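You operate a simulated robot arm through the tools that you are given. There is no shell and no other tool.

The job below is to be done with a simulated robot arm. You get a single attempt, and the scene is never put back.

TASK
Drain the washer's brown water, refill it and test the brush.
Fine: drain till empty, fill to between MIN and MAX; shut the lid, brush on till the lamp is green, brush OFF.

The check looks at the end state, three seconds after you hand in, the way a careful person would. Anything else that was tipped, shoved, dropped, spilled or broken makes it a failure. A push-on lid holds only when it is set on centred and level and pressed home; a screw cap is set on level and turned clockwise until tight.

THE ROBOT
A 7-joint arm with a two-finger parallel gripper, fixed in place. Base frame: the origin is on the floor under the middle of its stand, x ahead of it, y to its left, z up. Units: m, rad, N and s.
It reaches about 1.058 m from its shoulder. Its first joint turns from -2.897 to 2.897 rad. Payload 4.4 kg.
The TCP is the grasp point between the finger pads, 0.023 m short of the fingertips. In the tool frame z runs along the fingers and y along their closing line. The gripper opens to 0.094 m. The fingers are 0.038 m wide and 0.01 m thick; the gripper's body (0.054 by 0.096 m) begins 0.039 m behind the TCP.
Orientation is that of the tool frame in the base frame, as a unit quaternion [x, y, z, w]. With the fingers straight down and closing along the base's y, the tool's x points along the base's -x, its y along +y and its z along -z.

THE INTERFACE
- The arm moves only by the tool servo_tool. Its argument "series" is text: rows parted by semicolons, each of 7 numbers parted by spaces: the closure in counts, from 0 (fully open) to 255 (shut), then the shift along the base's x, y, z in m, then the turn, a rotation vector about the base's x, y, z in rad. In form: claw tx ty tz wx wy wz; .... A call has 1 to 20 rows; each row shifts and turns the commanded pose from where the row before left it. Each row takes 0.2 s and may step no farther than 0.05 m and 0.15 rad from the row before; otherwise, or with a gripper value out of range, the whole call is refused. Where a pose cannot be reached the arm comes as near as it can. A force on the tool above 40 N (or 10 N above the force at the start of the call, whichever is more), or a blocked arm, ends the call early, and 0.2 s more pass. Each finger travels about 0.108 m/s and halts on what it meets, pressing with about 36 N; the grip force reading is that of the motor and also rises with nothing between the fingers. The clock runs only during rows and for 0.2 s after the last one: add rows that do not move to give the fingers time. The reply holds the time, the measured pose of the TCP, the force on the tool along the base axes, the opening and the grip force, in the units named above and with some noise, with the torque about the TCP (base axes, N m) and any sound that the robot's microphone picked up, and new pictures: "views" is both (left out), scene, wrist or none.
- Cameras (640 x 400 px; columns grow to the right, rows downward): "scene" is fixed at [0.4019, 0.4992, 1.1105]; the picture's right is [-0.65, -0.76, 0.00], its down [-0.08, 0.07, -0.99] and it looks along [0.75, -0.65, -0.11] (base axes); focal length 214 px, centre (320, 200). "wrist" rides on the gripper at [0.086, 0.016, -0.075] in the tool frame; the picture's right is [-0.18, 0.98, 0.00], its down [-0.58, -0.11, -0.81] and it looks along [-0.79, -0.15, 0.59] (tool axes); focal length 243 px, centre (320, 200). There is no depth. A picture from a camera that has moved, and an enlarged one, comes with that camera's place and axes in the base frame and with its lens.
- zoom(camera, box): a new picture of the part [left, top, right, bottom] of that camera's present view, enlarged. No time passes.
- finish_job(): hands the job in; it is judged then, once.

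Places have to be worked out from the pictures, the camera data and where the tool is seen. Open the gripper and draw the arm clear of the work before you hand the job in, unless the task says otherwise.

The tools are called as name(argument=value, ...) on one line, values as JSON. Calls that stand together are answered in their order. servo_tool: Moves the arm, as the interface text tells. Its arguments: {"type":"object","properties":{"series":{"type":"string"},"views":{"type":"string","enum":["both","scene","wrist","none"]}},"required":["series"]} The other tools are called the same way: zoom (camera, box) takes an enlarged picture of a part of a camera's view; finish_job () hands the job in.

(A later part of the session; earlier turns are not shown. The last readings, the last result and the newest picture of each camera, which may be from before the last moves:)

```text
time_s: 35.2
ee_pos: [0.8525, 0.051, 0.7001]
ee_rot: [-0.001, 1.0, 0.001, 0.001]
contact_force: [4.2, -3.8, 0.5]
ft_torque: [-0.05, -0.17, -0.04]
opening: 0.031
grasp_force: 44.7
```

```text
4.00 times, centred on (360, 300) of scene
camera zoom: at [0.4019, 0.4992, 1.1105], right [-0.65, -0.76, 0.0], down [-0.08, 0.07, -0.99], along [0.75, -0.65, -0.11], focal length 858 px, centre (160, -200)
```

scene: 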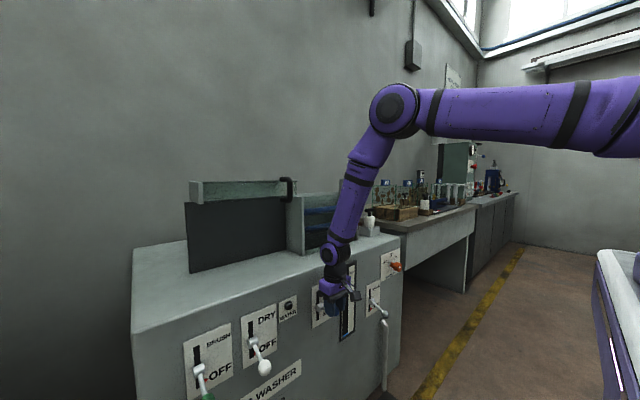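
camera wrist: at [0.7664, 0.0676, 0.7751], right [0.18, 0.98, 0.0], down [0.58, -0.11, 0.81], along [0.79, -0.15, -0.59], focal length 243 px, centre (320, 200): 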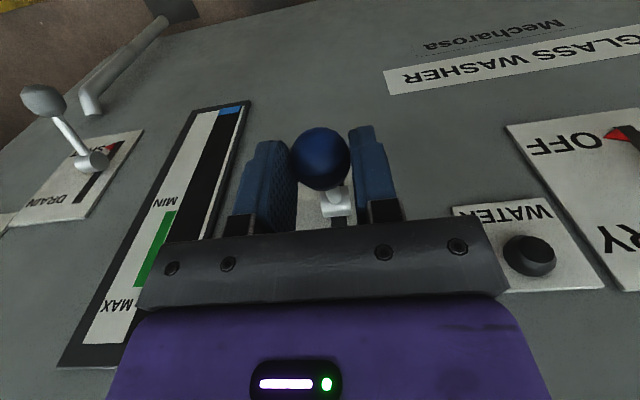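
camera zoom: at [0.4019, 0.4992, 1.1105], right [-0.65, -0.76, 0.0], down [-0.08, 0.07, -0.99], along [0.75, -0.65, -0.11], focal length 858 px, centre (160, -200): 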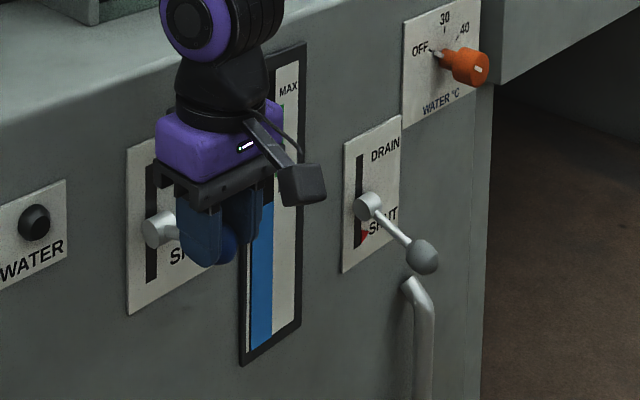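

Now about 146 px, with MIN about 2 s away and MAX about 10 s away. I hold 4 s more to get inside the green band before shutting.

servo_tool(series="255 0 0 0 0 0 0; 255 0 0 0 0 0 0; 255 0 0 0 0 0 0; 255 0 0 0 0 0 0; 255 0 0 0 0 0 0; 255 0 0 0 0 0 0; 255 0 0 0 0 0 0; 255 0 0 0 0 0 0; 255 0 0 0 0 0 0; 255 0 0 0 0 0 0; 255 0 0 0 0 0 0; 255 0 0 0 0 0 0; 255 0 0 0 0 0 0; 255 0 0 0 0 0 0; 255 0 0 0 0 0 0; 255 0 0 0 0 0 0; 255 0 0 0 0 0 0; 255 0 0 0 0 0 0; 255 0 0 0 0 0 0; 255 0 0 0 0 0 0", views="none")

zoom(camera="wrist", box=[60, 90, 260, 370])

zoom(camera="scene", box=[330, 250, 390, 350])

```text
time_s: 39.4
ee_pos: [0.8521, 0.0494, 0.7006]
ee_rot: [0.0, 1.0, 0.0, 0.0]
contact_force: [3.0, -3.0, -0.4]
ft_torque: [-0.04, -0.05, -0.04]
opening: 0.0312
grasp_force: 45.0
```

```text
1.43 times, centred on (160, 230) of wrist
camera zoom: at [0.7663, 0.0676, 0.7754], right [0.18, 0.98, 0.0], down [0.58, -0.11, 0.81], along [0.79, -0.15, -0.59], focal length 347 px, centre (549, 157)
```

zoom: 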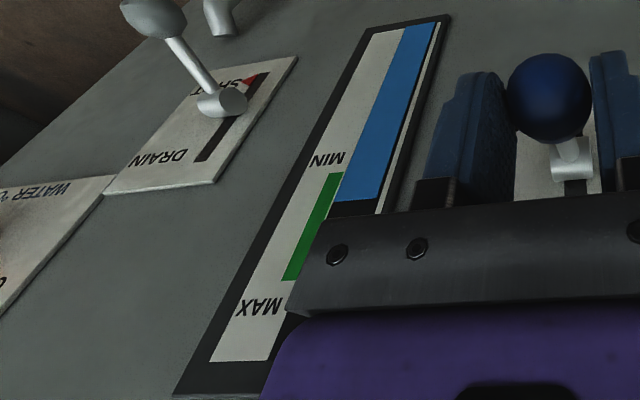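

```text
4.00 times, centred on (360, 300) of scene
camera zoom: at [0.4019, 0.4992, 1.1105], right [-0.65, -0.76, 0.0], down [-0.08, 0.07, -0.99], along [0.75, -0.65, -0.11], focal length 858 px, centre (160, -200)
```

zoom: 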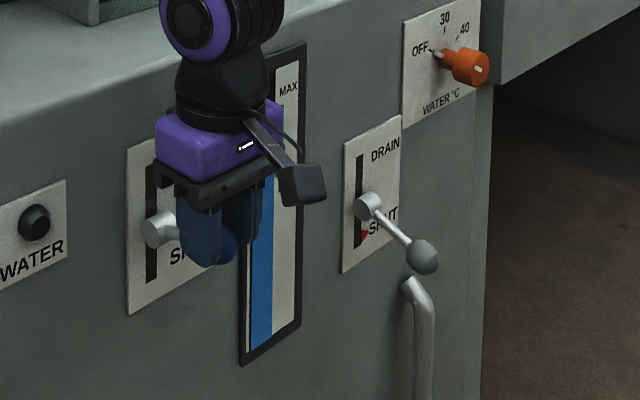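

The level is about 28% into the green band. I hold 0.8 s more, then lower the FILL lever to SHUT.

servo_tool(series="255 0 0 0 0 0 0; 255 0 0 0 0 0 0; 255 0 0 0 0 0 0; 255 0 0 0 0 0 0; 255 -0.002 0 -0.01 0 0 0; 255 -0.001 0 -0.01 0 0 0; 255 0 0 -0.01 0 0 0; 255 0.001 0 -0.01 0 0 0; 255 0.002 0 -0.01 0 0 0; 255 0.003 0 -0.01 0 0 0; 255 0.001 0 -0.003 0 0 0", views="both")

zoom(camera="scene", box=[300, 240, 420, 360])

```text
time_s: 41.6
ee_pos: [0.8535, 0.0503, 0.6434]
ee_rot: [0.0, 1.0, 0.0, -0.001]
contact_force: [-12.2, -1.8, 23.6]
ft_torque: [-0.04, -0.07, -0.06]
opening: 0.0314
grasp_force: 45.2
stopped in row 11: the force on the tool passed its limit at 43 N (the readings are from after the stop); the commanded pose is now the measured one
camera wrist: at [0.7679, 0.0676, 0.7177], right [0.18, 0.98, 0.0], down [0.58, -0.11, 0.8], along [0.79, -0.15, -0.59], focal length 243 px, centre (320, 200)
```

scene: 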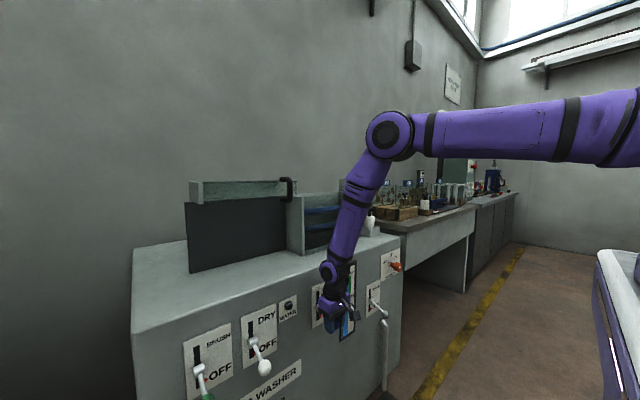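
wrist: 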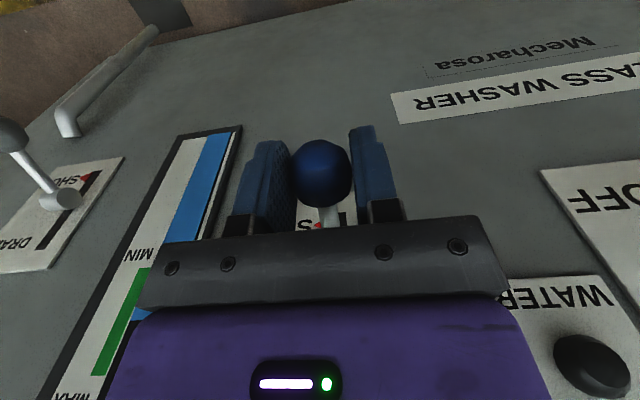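

```text
3.33 times, centred on (360, 300) of scene
camera zoom: at [0.4019, 0.4992, 1.1105], right [-0.65, -0.76, 0.0], down [-0.08, 0.07, -0.99], along [0.75, -0.65, -0.11], focal length 715 px, centre (187, -133)
```

zoom: 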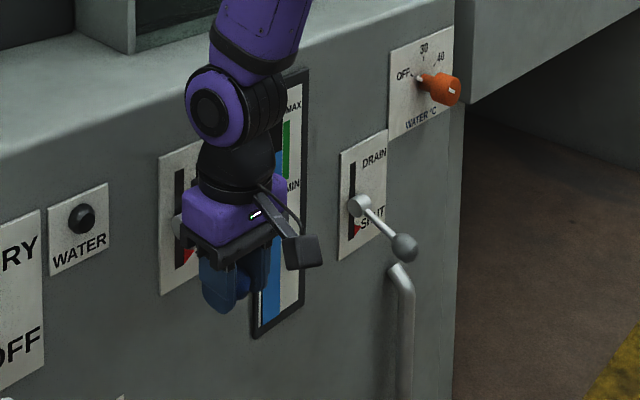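

The marker shows SHUT and the level sits inside the green band. I release, rise, and back off to check the gauge and look at the lid handle.

servo_tool(series="0 0 0 0.001 0 0 0; 0 0 0 0 0 0 0; 0 0 0 0 0 0 0; 0 0 0 0.045 0 0 0; 0 0 0 0.045 0 0 0; 0 0 0 0.045 0 0 0; 0 -0.029 0.01 0.037 0 -0.09 0; 0 -0.029 0.01 0.037 0 -0.09 0; 0 -0.029 0.01 0.037 0 -0.09 0; 0 -0.029 0.01 0.037 0 -0.09 0; 0 -0.029 0.01 0.037 0 -0.09 0; 0 -0.029 0.01 0.037 0 -0.09 0; 0 -0.029 0.01 0.037 0 -0.09 0; 0 0 0 0 0 0 0", views="both")

zoom(camera="scene", box=[300, 240, 420, 360])

```text
time_s: 44.6
ee_pos: [0.6526, 0.1192, 1.0372]
ee_rot: [0.0, 0.951, 0.0, 0.31]
contact_force: [0.4, 0.3, -0.1]
ft_torque: [0.04, 0.03, 0.03]
opening: 0.0941
grasp_force: 0.0
camera wrist: at [0.5394, 0.1373, 1.0472], right [0.15, 0.98, 0.11], down [0.0, -0.11, 0.99], along [0.99, -0.15, -0.01], focal length 243 px, centre (320, 200)
```

scene: 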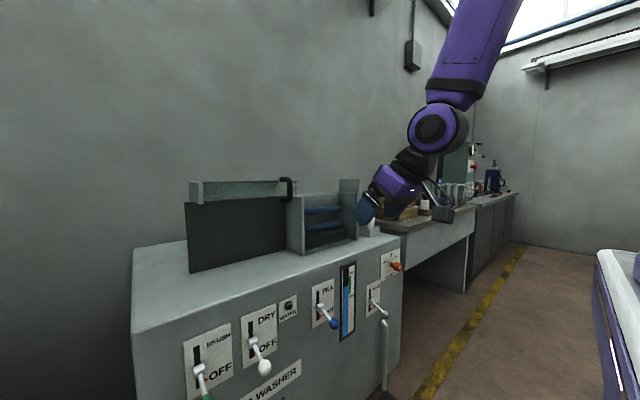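
wrist: 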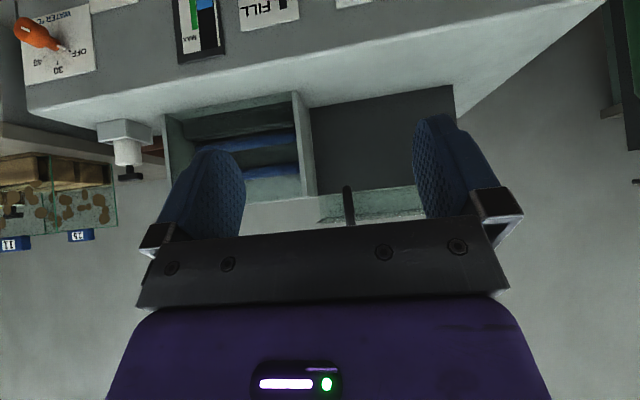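

```text
3.33 times, centred on (360, 300) of scene
camera zoom: at [0.4019, 0.4992, 1.1105], right [-0.65, -0.76, 0.0], down [-0.08, 0.07, -0.99], along [0.75, -0.65, -0.11], focal length 715 px, centre (187, -133)
```

zoom: 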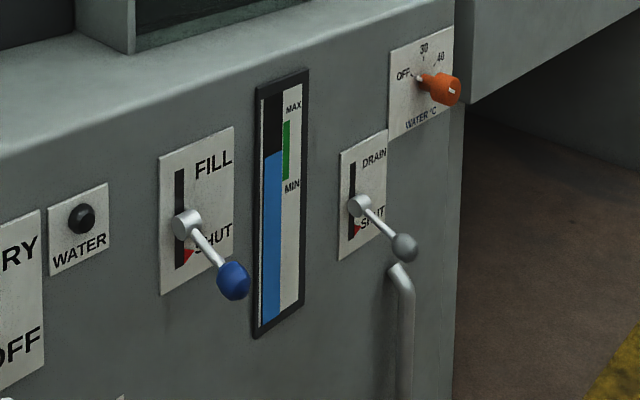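

The level sits mid-band and both valves are at SHUT. Next I study the handle and the lid from here.

zoom(camera="wrist", box=[230, 80, 460, 230])

zoom(camera="scene", box=[260, 165, 380, 240])

```text
2.67 times, centred on (345, 155) of wrist
camera zoom: at [0.5394, 0.1373, 1.0472], right [0.15, 0.98, 0.11], down [0.0, -0.11, 0.99], along [0.99, -0.15, -0.01], focal length 647 px, centre (253, 320)
```

zoom: 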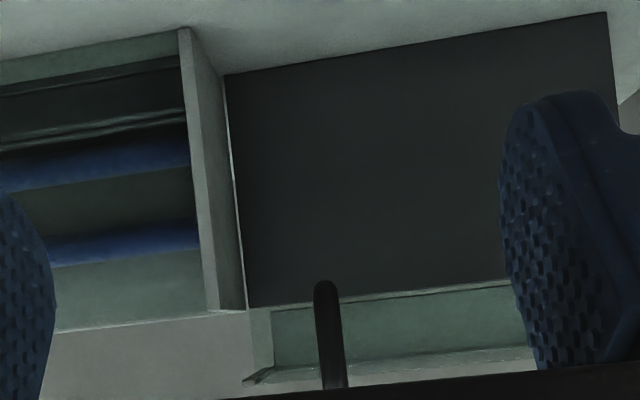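

```text
5.33 times, centred on (320, 202) of scene
camera zoom: at [0.4019, 0.4992, 1.1105], right [-0.65, -0.76, 0.0], down [-0.08, 0.07, -0.99], along [0.75, -0.65, -0.11], focal length 1144 px, centre (320, 187)
```

zoom: 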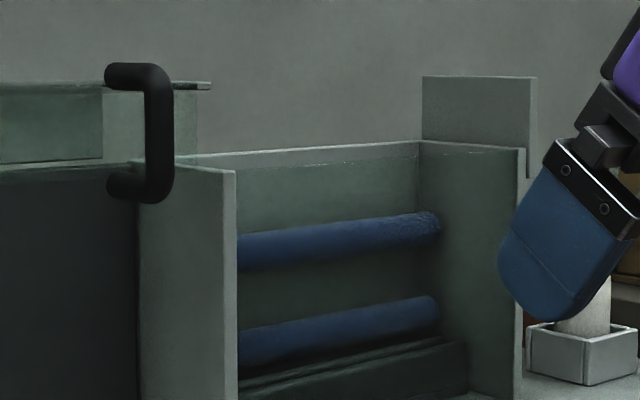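

The handle bar is at about (0.984, 0.124), spanning z 1.025–1.105, with the glass about 5 cm behind it. I tilt the fingers further forward (about 65° from down) and move to a stand-off in front of it.

servo_tool(series="0 0.041 0.0007 0.005 0 -0.083 0; 0 0.041 0.0007 0.005 0 -0.083 0; 0 0.041 0.0007 0.005 0 -0.083 0; 0 0.041 0.0007 0.005 0 -0.083 0; 0 0.041 0.0007 0.005 0 -0.083 0; 0 0.035 0.0007 0.004 0 -0.083 0; 0 0 0 0 0 0 0", views="both")

zoom(camera="scene", box=[220, 140, 380, 240])

```text
time_s: 46.2
ee_pos: [0.89, 0.123, 1.0635]
ee_rot: [-0.001, 0.846, 0.001, 0.533]
contact_force: [0.2, -1.1, 1.0]
ft_torque: [0.0, 0.0, -0.01]
opening: 0.0942
grasp_force: 0.0
camera wrist: at [0.7862, 0.1406, 1.0181], right [0.08, 0.98, 0.17], down [-0.48, -0.11, 0.87], along [0.87, -0.15, 0.46], focal length 243 px, centre (320, 200)
```

scene: 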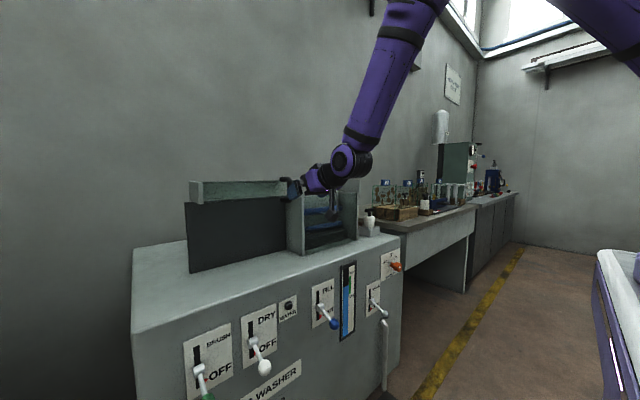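
wrist: 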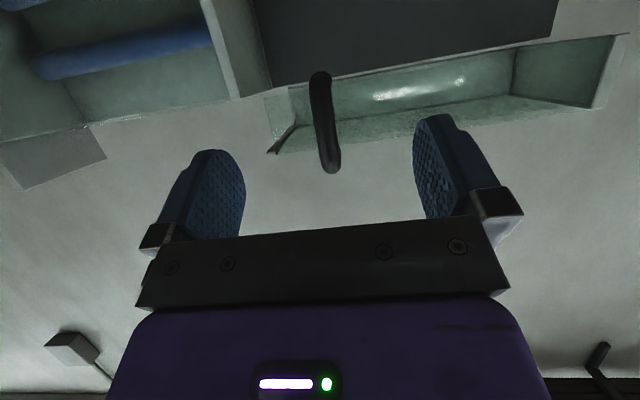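

```text
4.00 times, centred on (300, 190) of scene
camera zoom: at [0.4019, 0.4992, 1.1105], right [-0.65, -0.76, 0.0], down [-0.08, 0.07, -0.99], along [0.75, -0.65, -0.11], focal length 858 px, centre (400, 240)
```

zoom: 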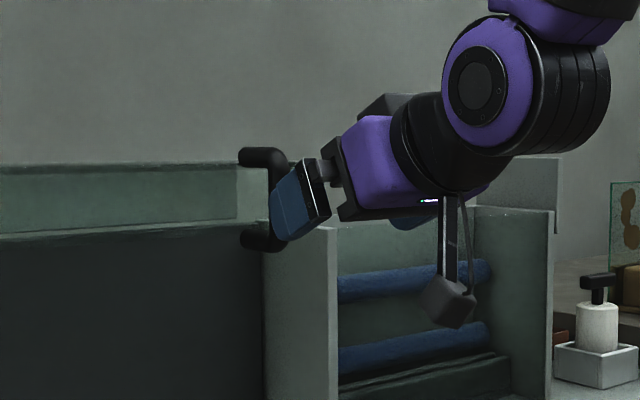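

The handle lines up between the fingers. I advance about 9 cm so the bar is at the TCP and look again before closing.

servo_tool(series="0 0.035 0 0 0 0 0; 0 0.035 0 0 0 0 0; 0 0.022 0 0 0 0 0; 0 0 0 0 0 0 0", views="both")

zoom(camera="scene", box=[220, 140, 380, 240])

```text
time_s: 47.2
ee_pos: [0.9825, 0.125, 1.0646]
ee_rot: [0.0, 0.846, 0.0, 0.533]
contact_force: [-0.4, 1.0, 0.7]
ft_torque: [0.01, 0.0, -0.01]
opening: 0.0941
grasp_force: 0.0
camera wrist: at [0.8789, 0.1427, 1.0188], right [0.08, 0.98, 0.17], down [-0.48, -0.11, 0.87], along [0.88, -0.15, 0.46], focal length 243 px, centre (320, 200)
```

scene: 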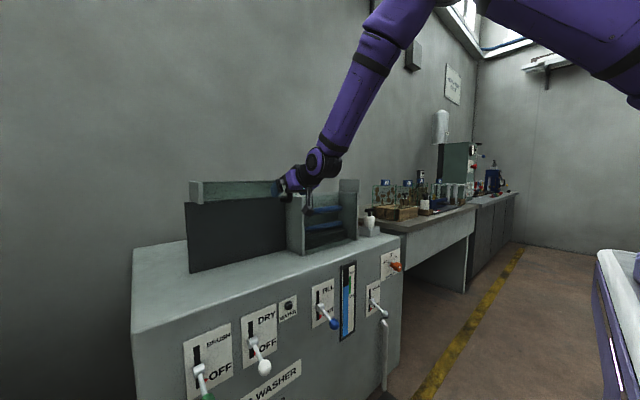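
wrist: 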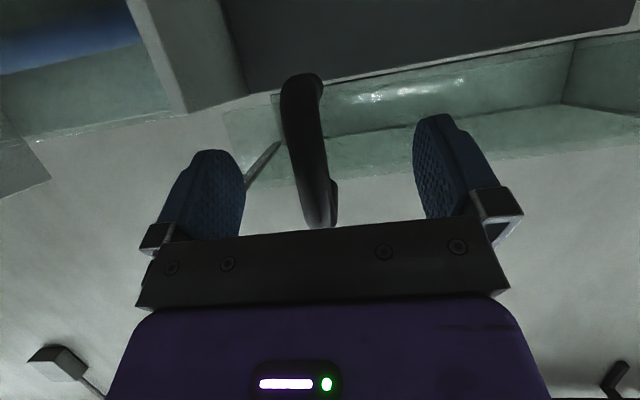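

```text
4.00 times, centred on (300, 190) of scene
camera zoom: at [0.4019, 0.4992, 1.1105], right [-0.65, -0.76, 0.0], down [-0.08, 0.07, -0.99], along [0.75, -0.65, -0.11], focal length 858 px, centre (400, 240)
```

zoom: 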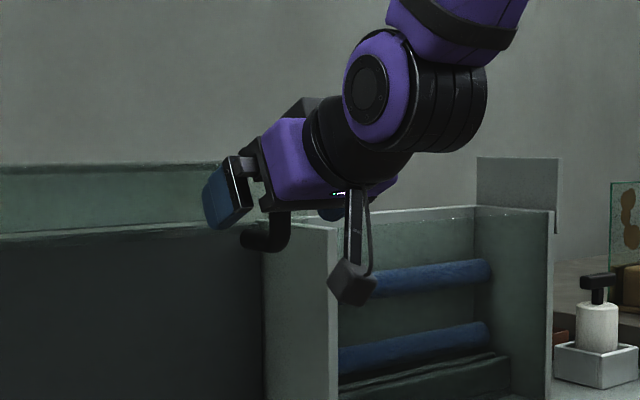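

The bar is nicely between the fingers, with the tips clear of the glass. I close on it.

servo_tool(series="0 0 -0.002 0 0 0 0; 255 0 0 0 0 0 0; 255 0 0 0 0 0 0; 255 0 0 0 0 0 0; 255 0 0 0 0 0 0", views="both")

zoom(camera="scene", box=[220, 140, 380, 240])

```text
time_s: 48.5
ee_pos: [0.9827, 0.1195, 1.065]
ee_rot: [0.001, 0.845, -0.001, 0.534]
contact_force: [-2.3, -18.6, -1.0]
ft_torque: [-0.01, 0.15, -0.29]
opening: 0.0181
grasp_force: 44.8
camera wrist: at [0.8797, 0.1381, 1.0188], right [0.08, 0.98, 0.17], down [-0.48, -0.11, 0.87], along [0.88, -0.15, 0.46], focal length 243 px, centre (320, 200)
```

scene: 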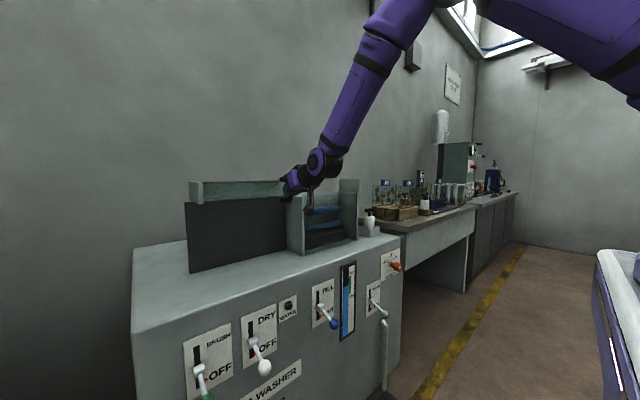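
wrist: 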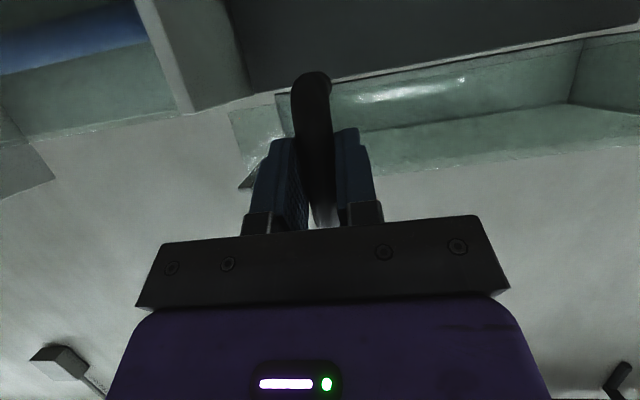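

```text
4.00 times, centred on (300, 190) of scene
camera zoom: at [0.4019, 0.4992, 1.1105], right [-0.65, -0.76, 0.0], down [-0.08, 0.07, -0.99], along [0.75, -0.65, -0.11], focal length 858 px, centre (400, 240)
```

zoom: 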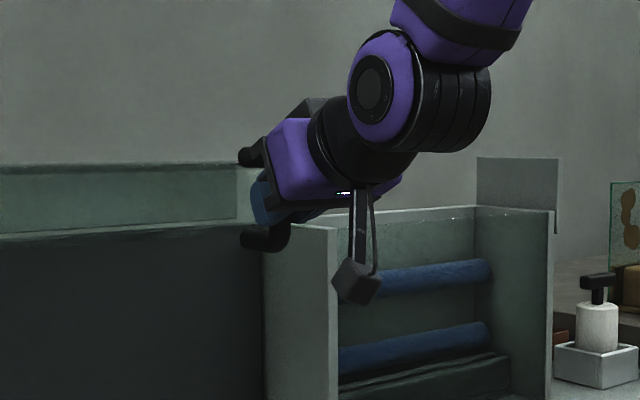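

The grip is firm, and the handle resists a push in +y, which fits a slide at its open end-stop. I pull gently toward -y and watch the force.

servo_tool(series="255 0 -0.004 0 0 0 0; 255 0 -0.006 0 0 0 0; 255 0 -0.01 0 0 0 0; 255 0 -0.01 0 0 0 0", views="both")

zoom(camera="scene", box=[180, 140, 380, 260])

```text
time_s: 49.5
ee_pos: [0.9829, 0.0919, 1.0644]
ee_rot: [-0.001, 0.847, 0.001, 0.532]
contact_force: [-6.6, 0.1, -13.2]
ft_torque: [-0.13, -0.23, -0.19]
opening: 0.0177
grasp_force: 45.2
camera wrist: at [0.8794, 0.1104, 1.0192], right [0.08, 0.98, 0.17], down [-0.47, -0.11, 0.87], along [0.88, -0.15, 0.46], focal length 243 px, centre (320, 200)
```

scene: 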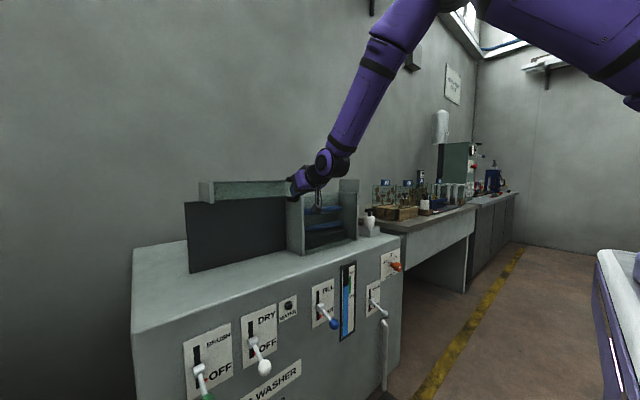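
wrist: 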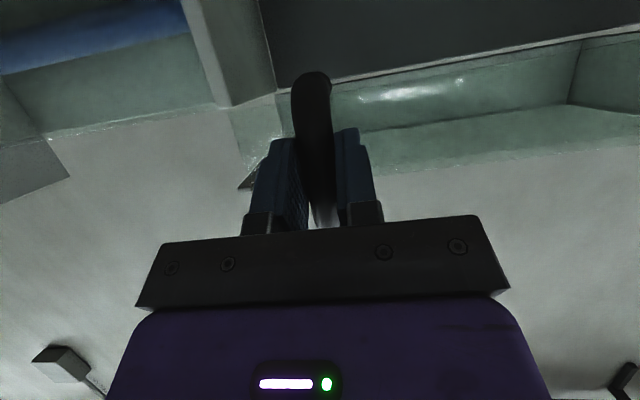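

```text
3.20 times, centred on (280, 200) of scene
camera zoom: at [0.4019, 0.4992, 1.1105], right [-0.65, -0.76, 0.0], down [-0.08, 0.07, -0.99], along [0.75, -0.65, -0.11], focal length 686 px, centre (448, 200)
```

zoom: 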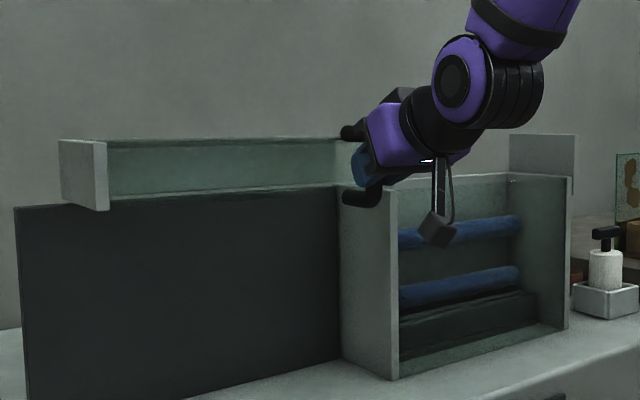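

The lid slides along -y with the handle, with almost no drag in y but about -13 N in z. I lower 1 mm to relieve that and continue in small steps.

servo_tool(series="255 0 -0.01 -0.001 0 0 0; 255 0 -0.01 0 0 0 0; 255 0 -0.01 0 0 0 0", views="none")

zoom(camera="scene", box=[180, 140, 380, 260])

```text
time_s: 50.2
ee_pos: [0.9842, 0.0621, 1.0654]
ee_rot: [0.0, 0.846, 0.0, 0.533]
contact_force: [-2.8, -0.7, -6.9]
ft_torque: [-0.03, 0.83, -0.22]
opening: 0.018
grasp_force: 44.9
```

```text
3.20 times, centred on (280, 200) of scene
camera zoom: at [0.4019, 0.4992, 1.1105], right [-0.65, -0.76, 0.0], down [-0.08, 0.07, -0.99], along [0.75, -0.65, -0.11], focal length 686 px, centre (448, 200)
```

zoom: 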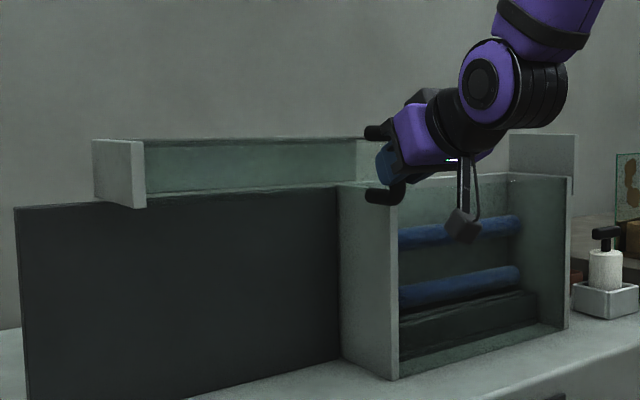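

Sliding smoothly, with forces small. I continue with slightly larger steps.

servo_tool(series="255 0 -0.015 -0.0005 0 0 0; 255 0 -0.015 0 0 0 0; 255 0 -0.015 0 0 0 0; 255 0 -0.015 0 0 0 0; 255 0 -0.015 0 0 0 0; 255 0 -0.015 0 0 0 0", views="wrist")

zoom(camera="scene", box=[180, 140, 380, 260])

```text
time_s: 51.6
ee_pos: [0.9826, -0.027, 1.0648]
ee_rot: [-0.001, 0.845, 0.001, 0.534]
contact_force: [-4.7, 0.6, 1.7]
ft_torque: [-0.11, -0.89, -0.23]
opening: 0.0176
grasp_force: 45.1
camera wrist: at [0.8797, -0.0093, 1.0187], right [0.08, 0.98, 0.17], down [-0.48, -0.11, 0.87], along [0.87, -0.15, 0.46], focal length 243 px, centre (320, 200)
```

wrist: 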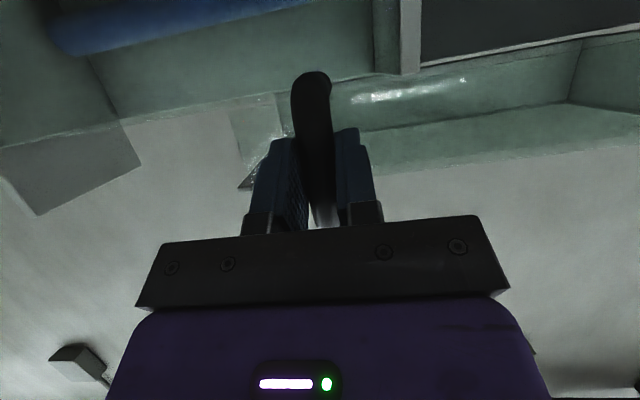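

```text
3.20 times, centred on (280, 200) of scene
camera zoom: at [0.4019, 0.4992, 1.1105], right [-0.65, -0.76, 0.0], down [-0.08, 0.07, -0.99], along [0.75, -0.65, -0.11], focal length 686 px, centre (448, 200)
```

zoom: 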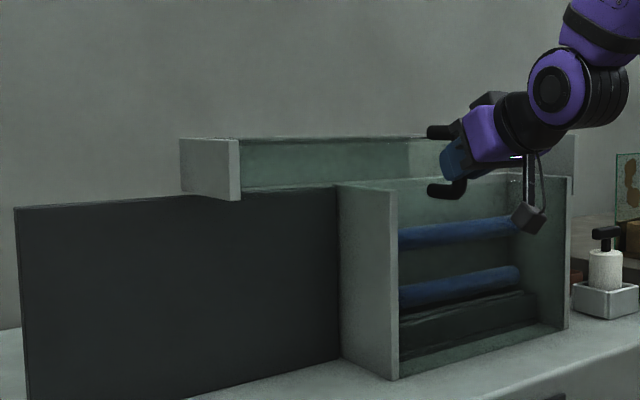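

Halfway across and the lid stays level. I continue another 12 cm.

servo_tool(series="255 0 -0.015 0 0 0 0; 255 0 -0.015 0 0 0 0; 255 0 -0.015 0 0 0 0; 255 0 -0.015 0 0 0 0; 255 0 -0.015 0 0 0 0; 255 0 -0.015 0 0 0 0; 255 0 -0.015 0 0 0 0; 255 0 -0.015 0 0 0 0", views="wrist")

zoom(camera="scene", box=[220, 140, 420, 260])

```text
time_s: 53.5
ee_pos: [0.9818, -0.149, 1.0642]
ee_rot: [-0.001, 0.846, 0.0, 0.533]
contact_force: [-3.8, -0.2, 7.4]
ft_torque: [-0.06, 0.54, -0.28]
opening: 0.0178
grasp_force: 45.0
camera wrist: at [0.8795, -0.1313, 1.019], right [0.08, 0.98, 0.17], down [-0.48, -0.11, 0.87], along [0.88, -0.15, 0.46], focal length 243 px, centre (320, 200)
```

wrist: 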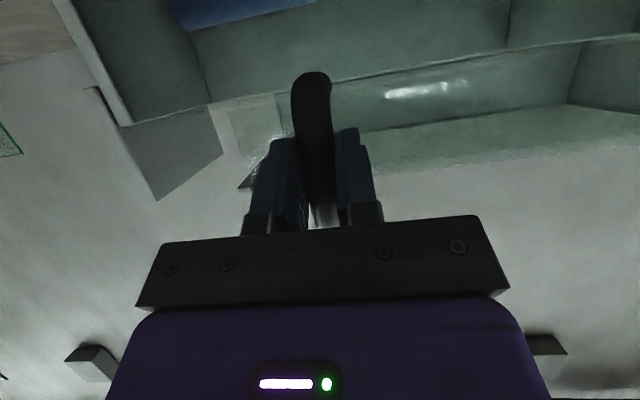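

```text
3.20 times, centred on (320, 200) of scene
camera zoom: at [0.4019, 0.4992, 1.1105], right [-0.65, -0.76, 0.0], down [-0.08, 0.07, -0.99], along [0.75, -0.65, -0.11], focal length 686 px, centre (320, 200)
```

zoom: 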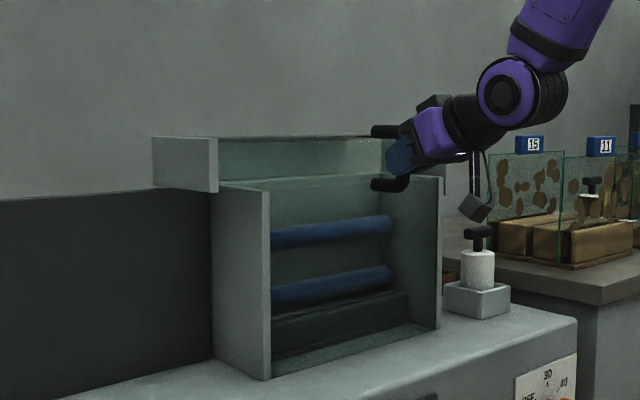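

About 5 cm to go, with the soap pump well below and beyond the gripper. I continue in 1 cm steps until the stop is felt.

servo_tool(series="255 0 -0.01 0 0 0 0; 255 0 -0.01 0 0 0 0; 255 0 -0.01 0 0 0 0; 255 0 -0.01 0 0 0 0", views="wrist")

zoom(camera="scene", box=[220, 140, 420, 260])

```text
time_s: 54.5
ee_pos: [0.9823, -0.189, 1.0645]
ee_rot: [-0.002, 0.845, 0.001, 0.534]
contact_force: [3.1, 0.9, 10.9]
ft_torque: [0.0, 0.25, -0.27]
opening: 0.0179
grasp_force: 45.2
camera wrist: at [0.8797, -0.1708, 1.0185], right [0.08, 0.98, 0.17], down [-0.48, -0.11, 0.87], along [0.87, -0.15, 0.46], focal length 243 px, centre (320, 200)
```

wrist: 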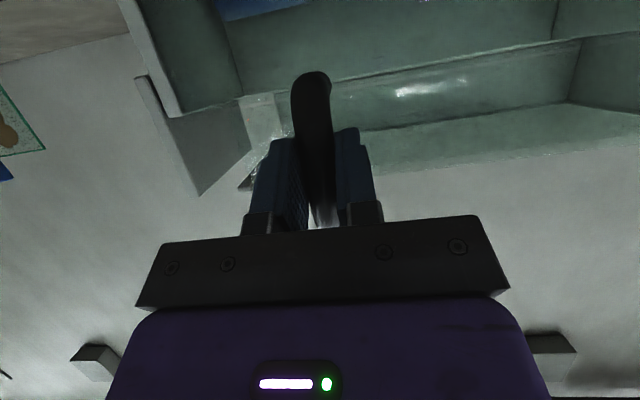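

```text
3.20 times, centred on (320, 200) of scene
camera zoom: at [0.4019, 0.4992, 1.1105], right [-0.65, -0.76, 0.0], down [-0.08, 0.07, -0.99], along [0.75, -0.65, -0.11], focal length 686 px, centre (320, 200)
```

zoom: 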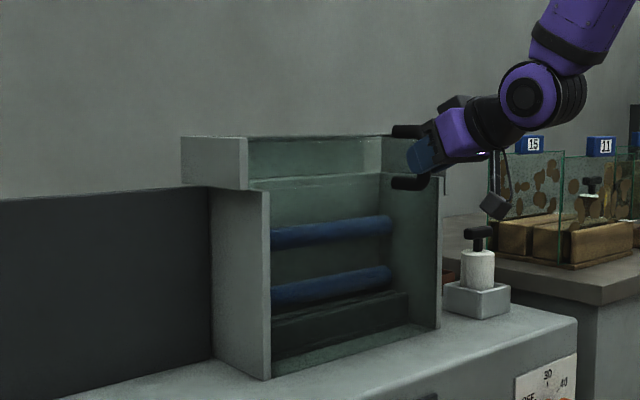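

servo_tool(series="255 0 -0.008 0.001 0 0 0; 255 0 -0.008 0 0 0 0; 255 0 -0.006 0 0 0 0; 255 0 -0.005 0 0 0 0; 255 0 -0.005 0 0 0 0; 255 0 -0.005 0 0 0 0", views="wrist")

zoom(camera="scene", box=[220, 140, 420, 260])

```text
time_s: 55.9
ee_pos: [0.9845, -0.2202, 1.065]
ee_rot: [-0.001, 0.846, 0.001, 0.532]
contact_force: [0.0, 18.0, 2.3]
ft_torque: [-0.04, 0.4, 0.25]
opening: 0.0177
grasp_force: 45.1
camera wrist: at [0.8794, -0.2031, 1.0189], right [0.07, 0.98, 0.17], down [-0.48, -0.11, 0.87], along [0.88, -0.14, 0.46], focal length 243 px, centre (320, 200)
```

wrist: 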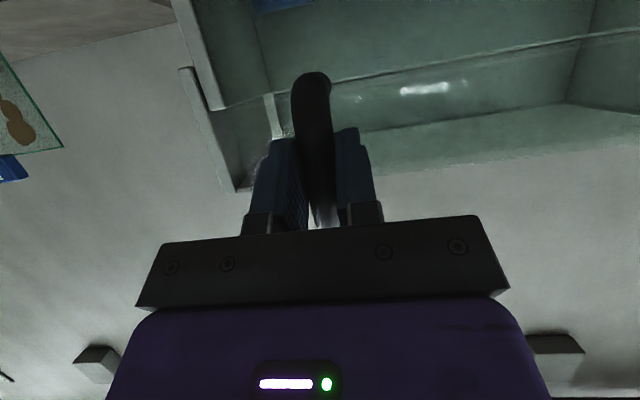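

```text
3.20 times, centred on (320, 200) of scene
camera zoom: at [0.4019, 0.4992, 1.1105], right [-0.65, -0.76, 0.0], down [-0.08, 0.07, -0.99], along [0.75, -0.65, -0.11], focal length 686 px, centre (320, 200)
```

zoom: 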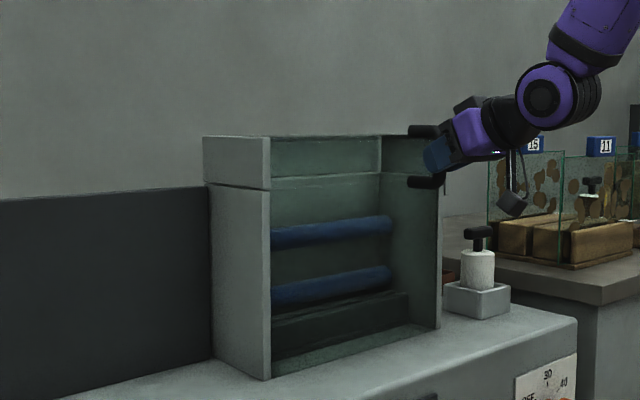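

The lid is flush over the chamber on both ends, with an 18 N reaction at the stop. I give it a small extra push to confirm it is home, then open the fingers and back straight off.

servo_tool(series="255 0 -0.001 0 0 0 0; 255 0 0 0 0 0 0", views="none")

servo_tool(series="0 0 0.001 0 0 0 0; 0 0 0 0 0 0 0; 0 0 0 0 0 0 0; 0 -0.03 0 0 0 0 0; 0 -0.04 0 0 0 0 0; 0 -0.05 0 0 0 0 0; 0 -0.05 0 0 0 0 0; 0 -0.05 0 0 0 0 0", views="both")

zoom(camera="scene", box=[220, 140, 420, 260])

```text
time_s: 56.5
ee_pos: [0.9841, -0.2205, 1.0647]
ee_rot: [-0.002, 0.846, 0.001, 0.534]
contact_force: [-2.2, 37.9, 1.5]
ft_torque: [0.08, 0.69, 0.5]
opening: 0.0178
grasp_force: 44.8
```

```text
time_s: 58.2
ee_pos: [0.7631, -0.2246, 1.0676]
ee_rot: [0.0, 0.846, 0.0, 0.533]
contact_force: [1.1, -0.5, 0.4]
ft_torque: [0.0, -0.01, 0.0]
opening: 0.094
grasp_force: 0.0
camera wrist: at [0.6597, -0.2068, 1.0205], right [0.08, 0.98, 0.17], down [-0.48, -0.11, 0.87], along [0.88, -0.15, 0.46], focal length 243 px, centre (320, 200)
```

scene: 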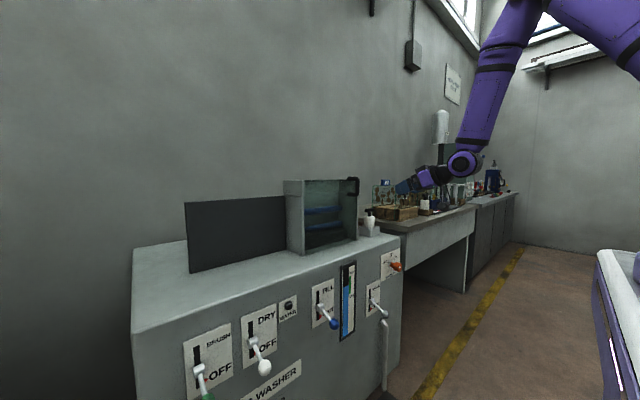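
wrist: 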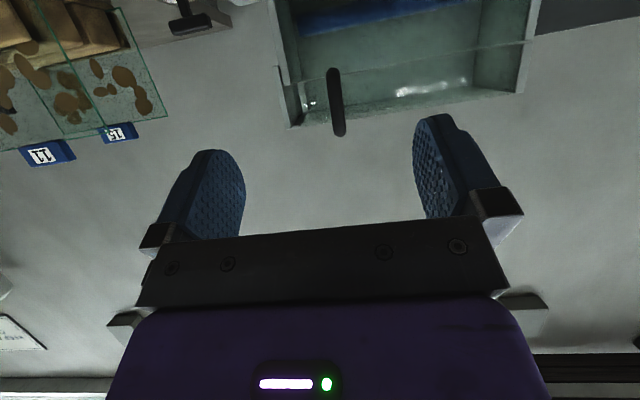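

```text
3.20 times, centred on (320, 200) of scene
camera zoom: at [0.4019, 0.4992, 1.1105], right [-0.65, -0.76, 0.0], down [-0.08, 0.07, -0.99], along [0.75, -0.65, -0.11], focal length 686 px, centre (320, 200)
```

zoom: 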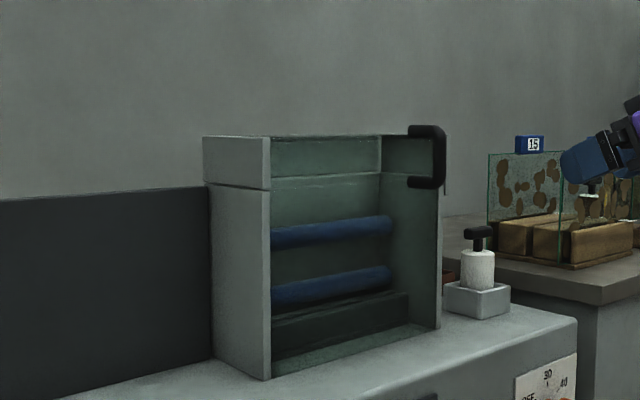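

The lid is shut flush and I am clear of it. Now I swing back to fingers-down and move across to stand off in front of the BRUSH lever.

servo_tool(series="0 -0.0008 0.04 -0.0167 0 0.0703 0; 0 -0.0008 0.04 -0.0167 0 0.0703 0; 0 -0.0008 0.04 -0.0167 0 0.0703 0; 0 -0.0008 0.04 -0.0167 0 0.0703 0; 0 -0.0008 0.04 -0.0167 0 0.0703 0; 0 -0.0008 0.04 -0.0167 0 0.0703 0; 0 -0.0008 0.04 -0.0167 0 0.0703 0; 0 -0.0008 0.04 -0.0167 0 0.0703 0; 0 -0.0008 0.04 -0.0167 0 0.0703 0; 0 -0.0008 0.04 -0.0167 0 0.0703 0; 0 -0.0008 0.04 -0.0167 0 0.0703 0; 0 -0.0008 0.04 -0.0167 0 0.0703 0; 0 -0.0008 0.04 -0.0167 0 0.0703 0; 0 -0.0008 0.04 -0.0167 0 0.0703 0; 0 -0.0008 0.04 -0.0167 0 0.0703 0; 0 -0.0008 0.04 -0.0167 0 0.0703 0; 0 0 0 0 0 0 0", views="both")

zoom(camera="wrist", box=[200, 40, 460, 220])

```text
time_s: 61.9
ee_pos: [0.7511, 0.4141, 0.7982]
ee_rot: [0.0, 1.0, 0.0, 0.0]
contact_force: [-0.5, 0.0, 0.5]
ft_torque: [-0.01, 0.01, -0.01]
opening: 0.0939
grasp_force: 0.1
camera wrist: at [0.6667, 0.4315, 0.8738], right [0.18, 0.98, 0.0], down [0.58, -0.11, 0.81], along [0.79, -0.15, -0.59], focal length 243 px, centre (320, 200)
```

scene: 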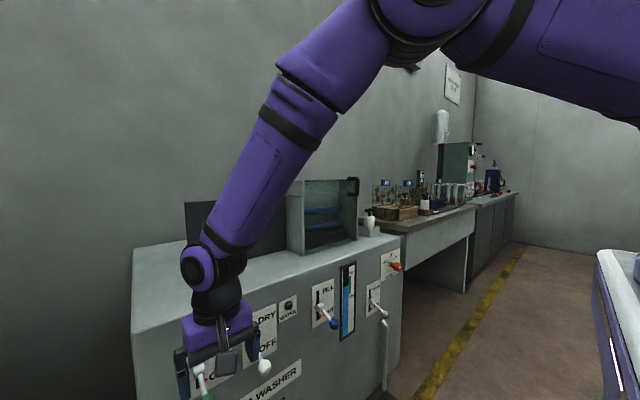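
wrist: 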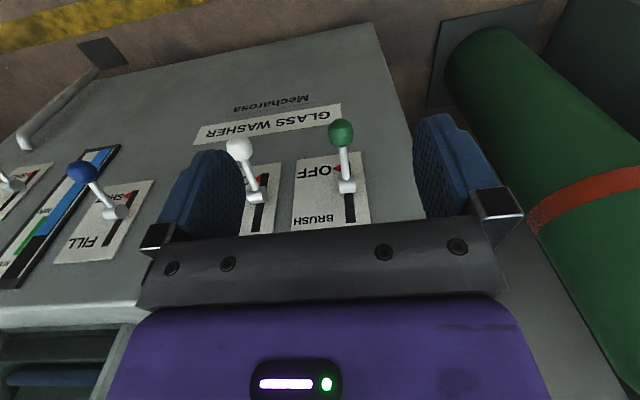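

```text
2.22 times, centred on (330, 130) of wrist
camera zoom: at [0.6667, 0.4315, 0.8738], right [0.18, 0.98, 0.0], down [0.58, -0.11, 0.81], along [0.79, -0.15, -0.59], focal length 539 px, centre (298, 356)
```

zoom: 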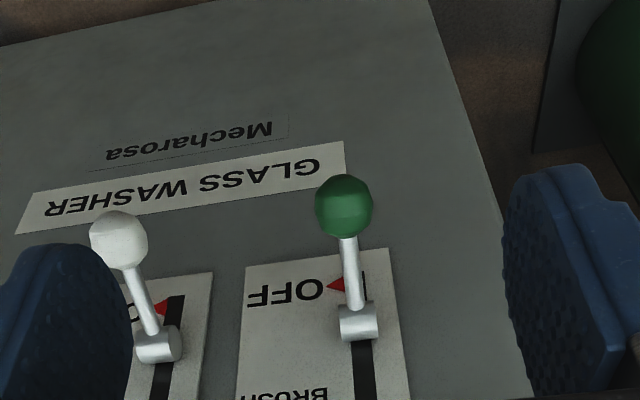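

The BRUSH knob (green) is at about (0.852, 0.421, 0.643), with the DRY knob at y≈0.29, well outside the finger. I go forward and descend onto the green knob.

servo_tool(series="0 0.035 0.0025 -0.02 0 0 0; 0 0.035 0.0025 -0.02 0 0 0; 0 0.031 0.002 -0.02 0 0 0; 0 0 0 -0.03 0 0 0; 0 0 0 -0.03 0 0 0; 0 0 0 -0.02 0 0 0; 0 0 0 -0.012 0 0 0; 0 0 0 0 0 0 0", views="both")

```text
time_s: 63.6
ee_pos: [0.8524, 0.4221, 0.645]
ee_rot: [0.0, 1.0, 0.001, 0.0]
contact_force: [-0.2, 0.1, -0.2]
ft_torque: [0.03, -0.05, -0.03]
opening: 0.0939
grasp_force: 0.1
camera wrist: at [0.7663, 0.4395, 0.7208], right [0.18, 0.98, 0.0], down [0.58, -0.11, 0.81], along [0.79, -0.15, -0.59], focal length 243 px, centre (320, 200)
```

scene: 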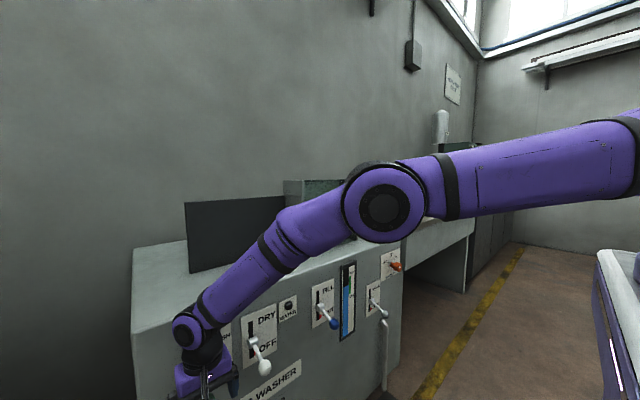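
wrist: 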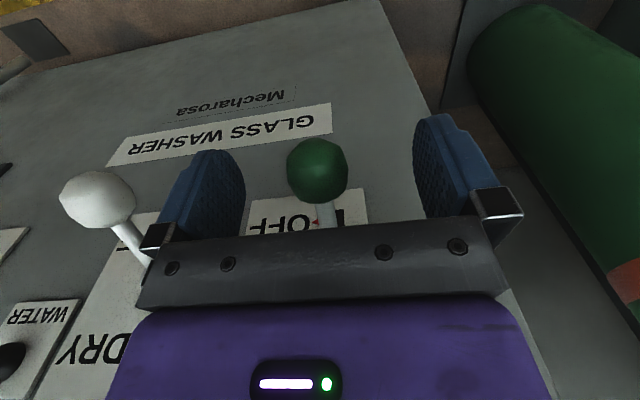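

The green knob is centred at (317,170), and the lamp stays visible in both views. I close on it.

servo_tool(series="255 0 -0.001 0 0 0 0; 255 0 0 0 0 0 0; 255 0 0 0 0 0 0; 255 0 0 0 0 0 0", views="wrist")

zoom(camera="scene", box=[230, 240, 410, 360])

```text
time_s: 64.7
ee_pos: [0.8527, 0.4195, 0.6457]
ee_rot: [0.001, 1.0, 0.0, 0.0]
contact_force: [-1.9, -9.0, 1.6]
ft_torque: [-0.12, 0.07, -0.04]
opening: 0.0309
grasp_force: 44.5
camera wrist: at [0.7662, 0.4377, 0.7204], right [0.18, 0.98, 0.0], down [0.58, -0.11, 0.81], along [0.79, -0.15, -0.59], focal length 243 px, centre (320, 200)
```

wrist: 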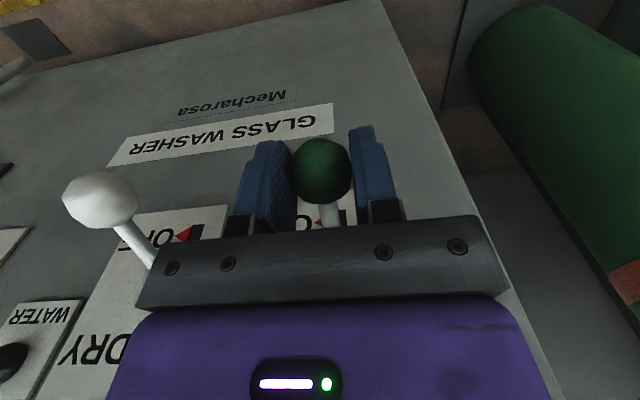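

```text
3.33 times, centred on (320, 300) of scene
camera zoom: at [0.4019, 0.4992, 1.1105], right [-0.65, -0.76, 0.0], down [-0.08, 0.07, -0.99], along [0.75, -0.65, -0.11], focal length 715 px, centre (320, -133)
```

zoom: 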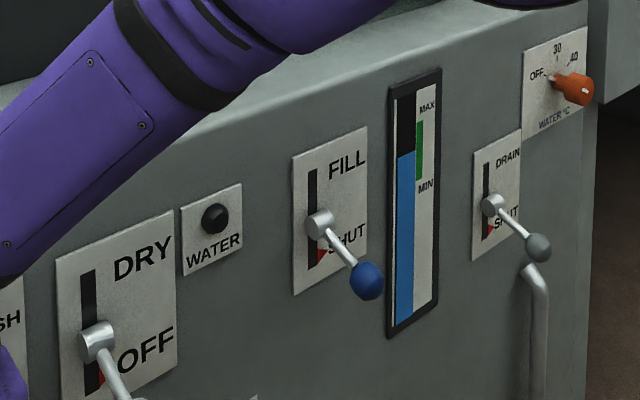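

Gripped, and the gauge is steady mid-band. I raise the BRUSH lever along its arc and watch the lamp.

servo_tool(series="255 -0.003 -0.001 0.01 0 0 0; 255 -0.002 0 0.01 0 0 0; 255 -0.001 0 0.01 0 0 0; 255 0 0 0.01 0 0 0; 255 0.001 0 0.01 0 0 0; 255 0.002 0 0.006 0 0 0", views="both")

zoom(camera="scene", box=[230, 240, 410, 360])

```text
time_s: 66.0
ee_pos: [0.8481, 0.42, 0.7031]
ee_rot: [0.0, 1.0, 0.0, -0.001]
contact_force: [0.2, -2.0, -16.1]
ft_torque: [-0.01, 1.19, -0.05]
opening: 0.0314
grasp_force: 44.5
camera wrist: at [0.7613, 0.4376, 0.7762], right [0.18, 0.98, 0.0], down [0.58, -0.11, 0.81], along [0.79, -0.15, -0.59], focal length 243 px, centre (320, 200)
```

scene: 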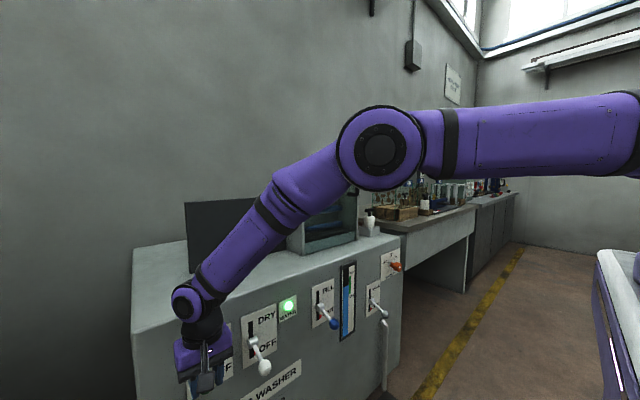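
wrist: 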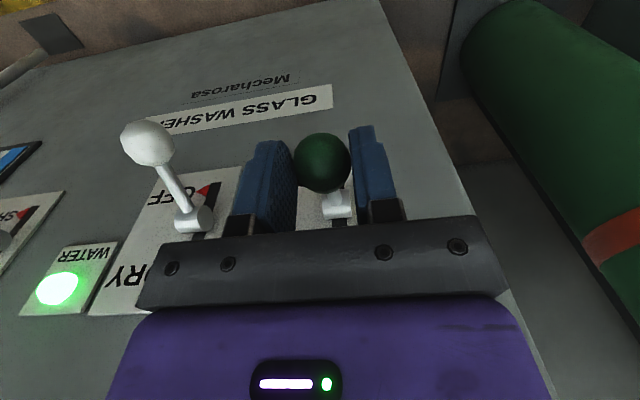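

```text
3.33 times, centred on (320, 300) of scene
camera zoom: at [0.4019, 0.4992, 1.1105], right [-0.65, -0.76, 0.0], down [-0.08, 0.07, -0.99], along [0.75, -0.65, -0.11], focal length 715 px, centre (320, -133)
```

zoom: 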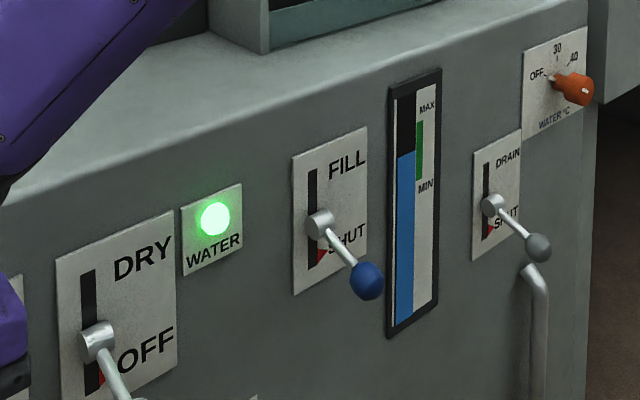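

The lamp is green. I hold briefly to confirm it is steady, then turn the brush OFF.

servo_tool(series="255 0 0 0 0 0 0; 255 0 0 0 0 0 0", views="both")

```text
time_s: 66.7
ee_pos: [0.8467, 0.4209, 0.7023]
ee_rot: [0.0, 1.0, 0.001, 0.0]
contact_force: [-4.8, 0.0, -13.6]
ft_torque: [-0.02, 1.2, -0.03]
opening: 0.0309
grasp_force: 45.3
camera wrist: at [0.7613, 0.4376, 0.7763], right [0.18, 0.98, 0.0], down [0.58, -0.11, 0.81], along [0.79, -0.15, -0.59], focal length 243 px, centre (320, 200)
```

scene: 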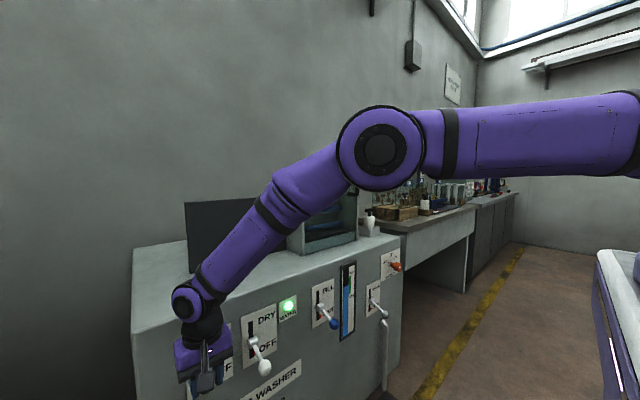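
wrist: 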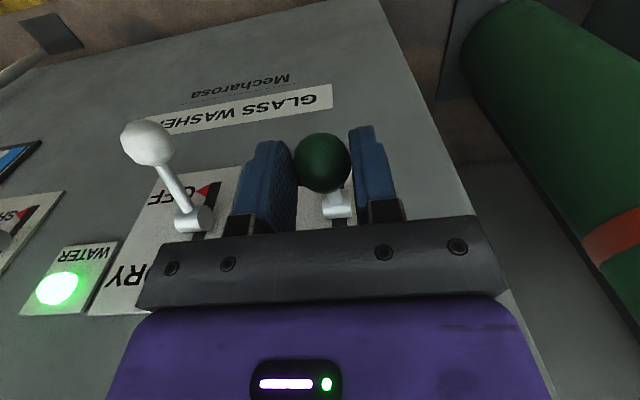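

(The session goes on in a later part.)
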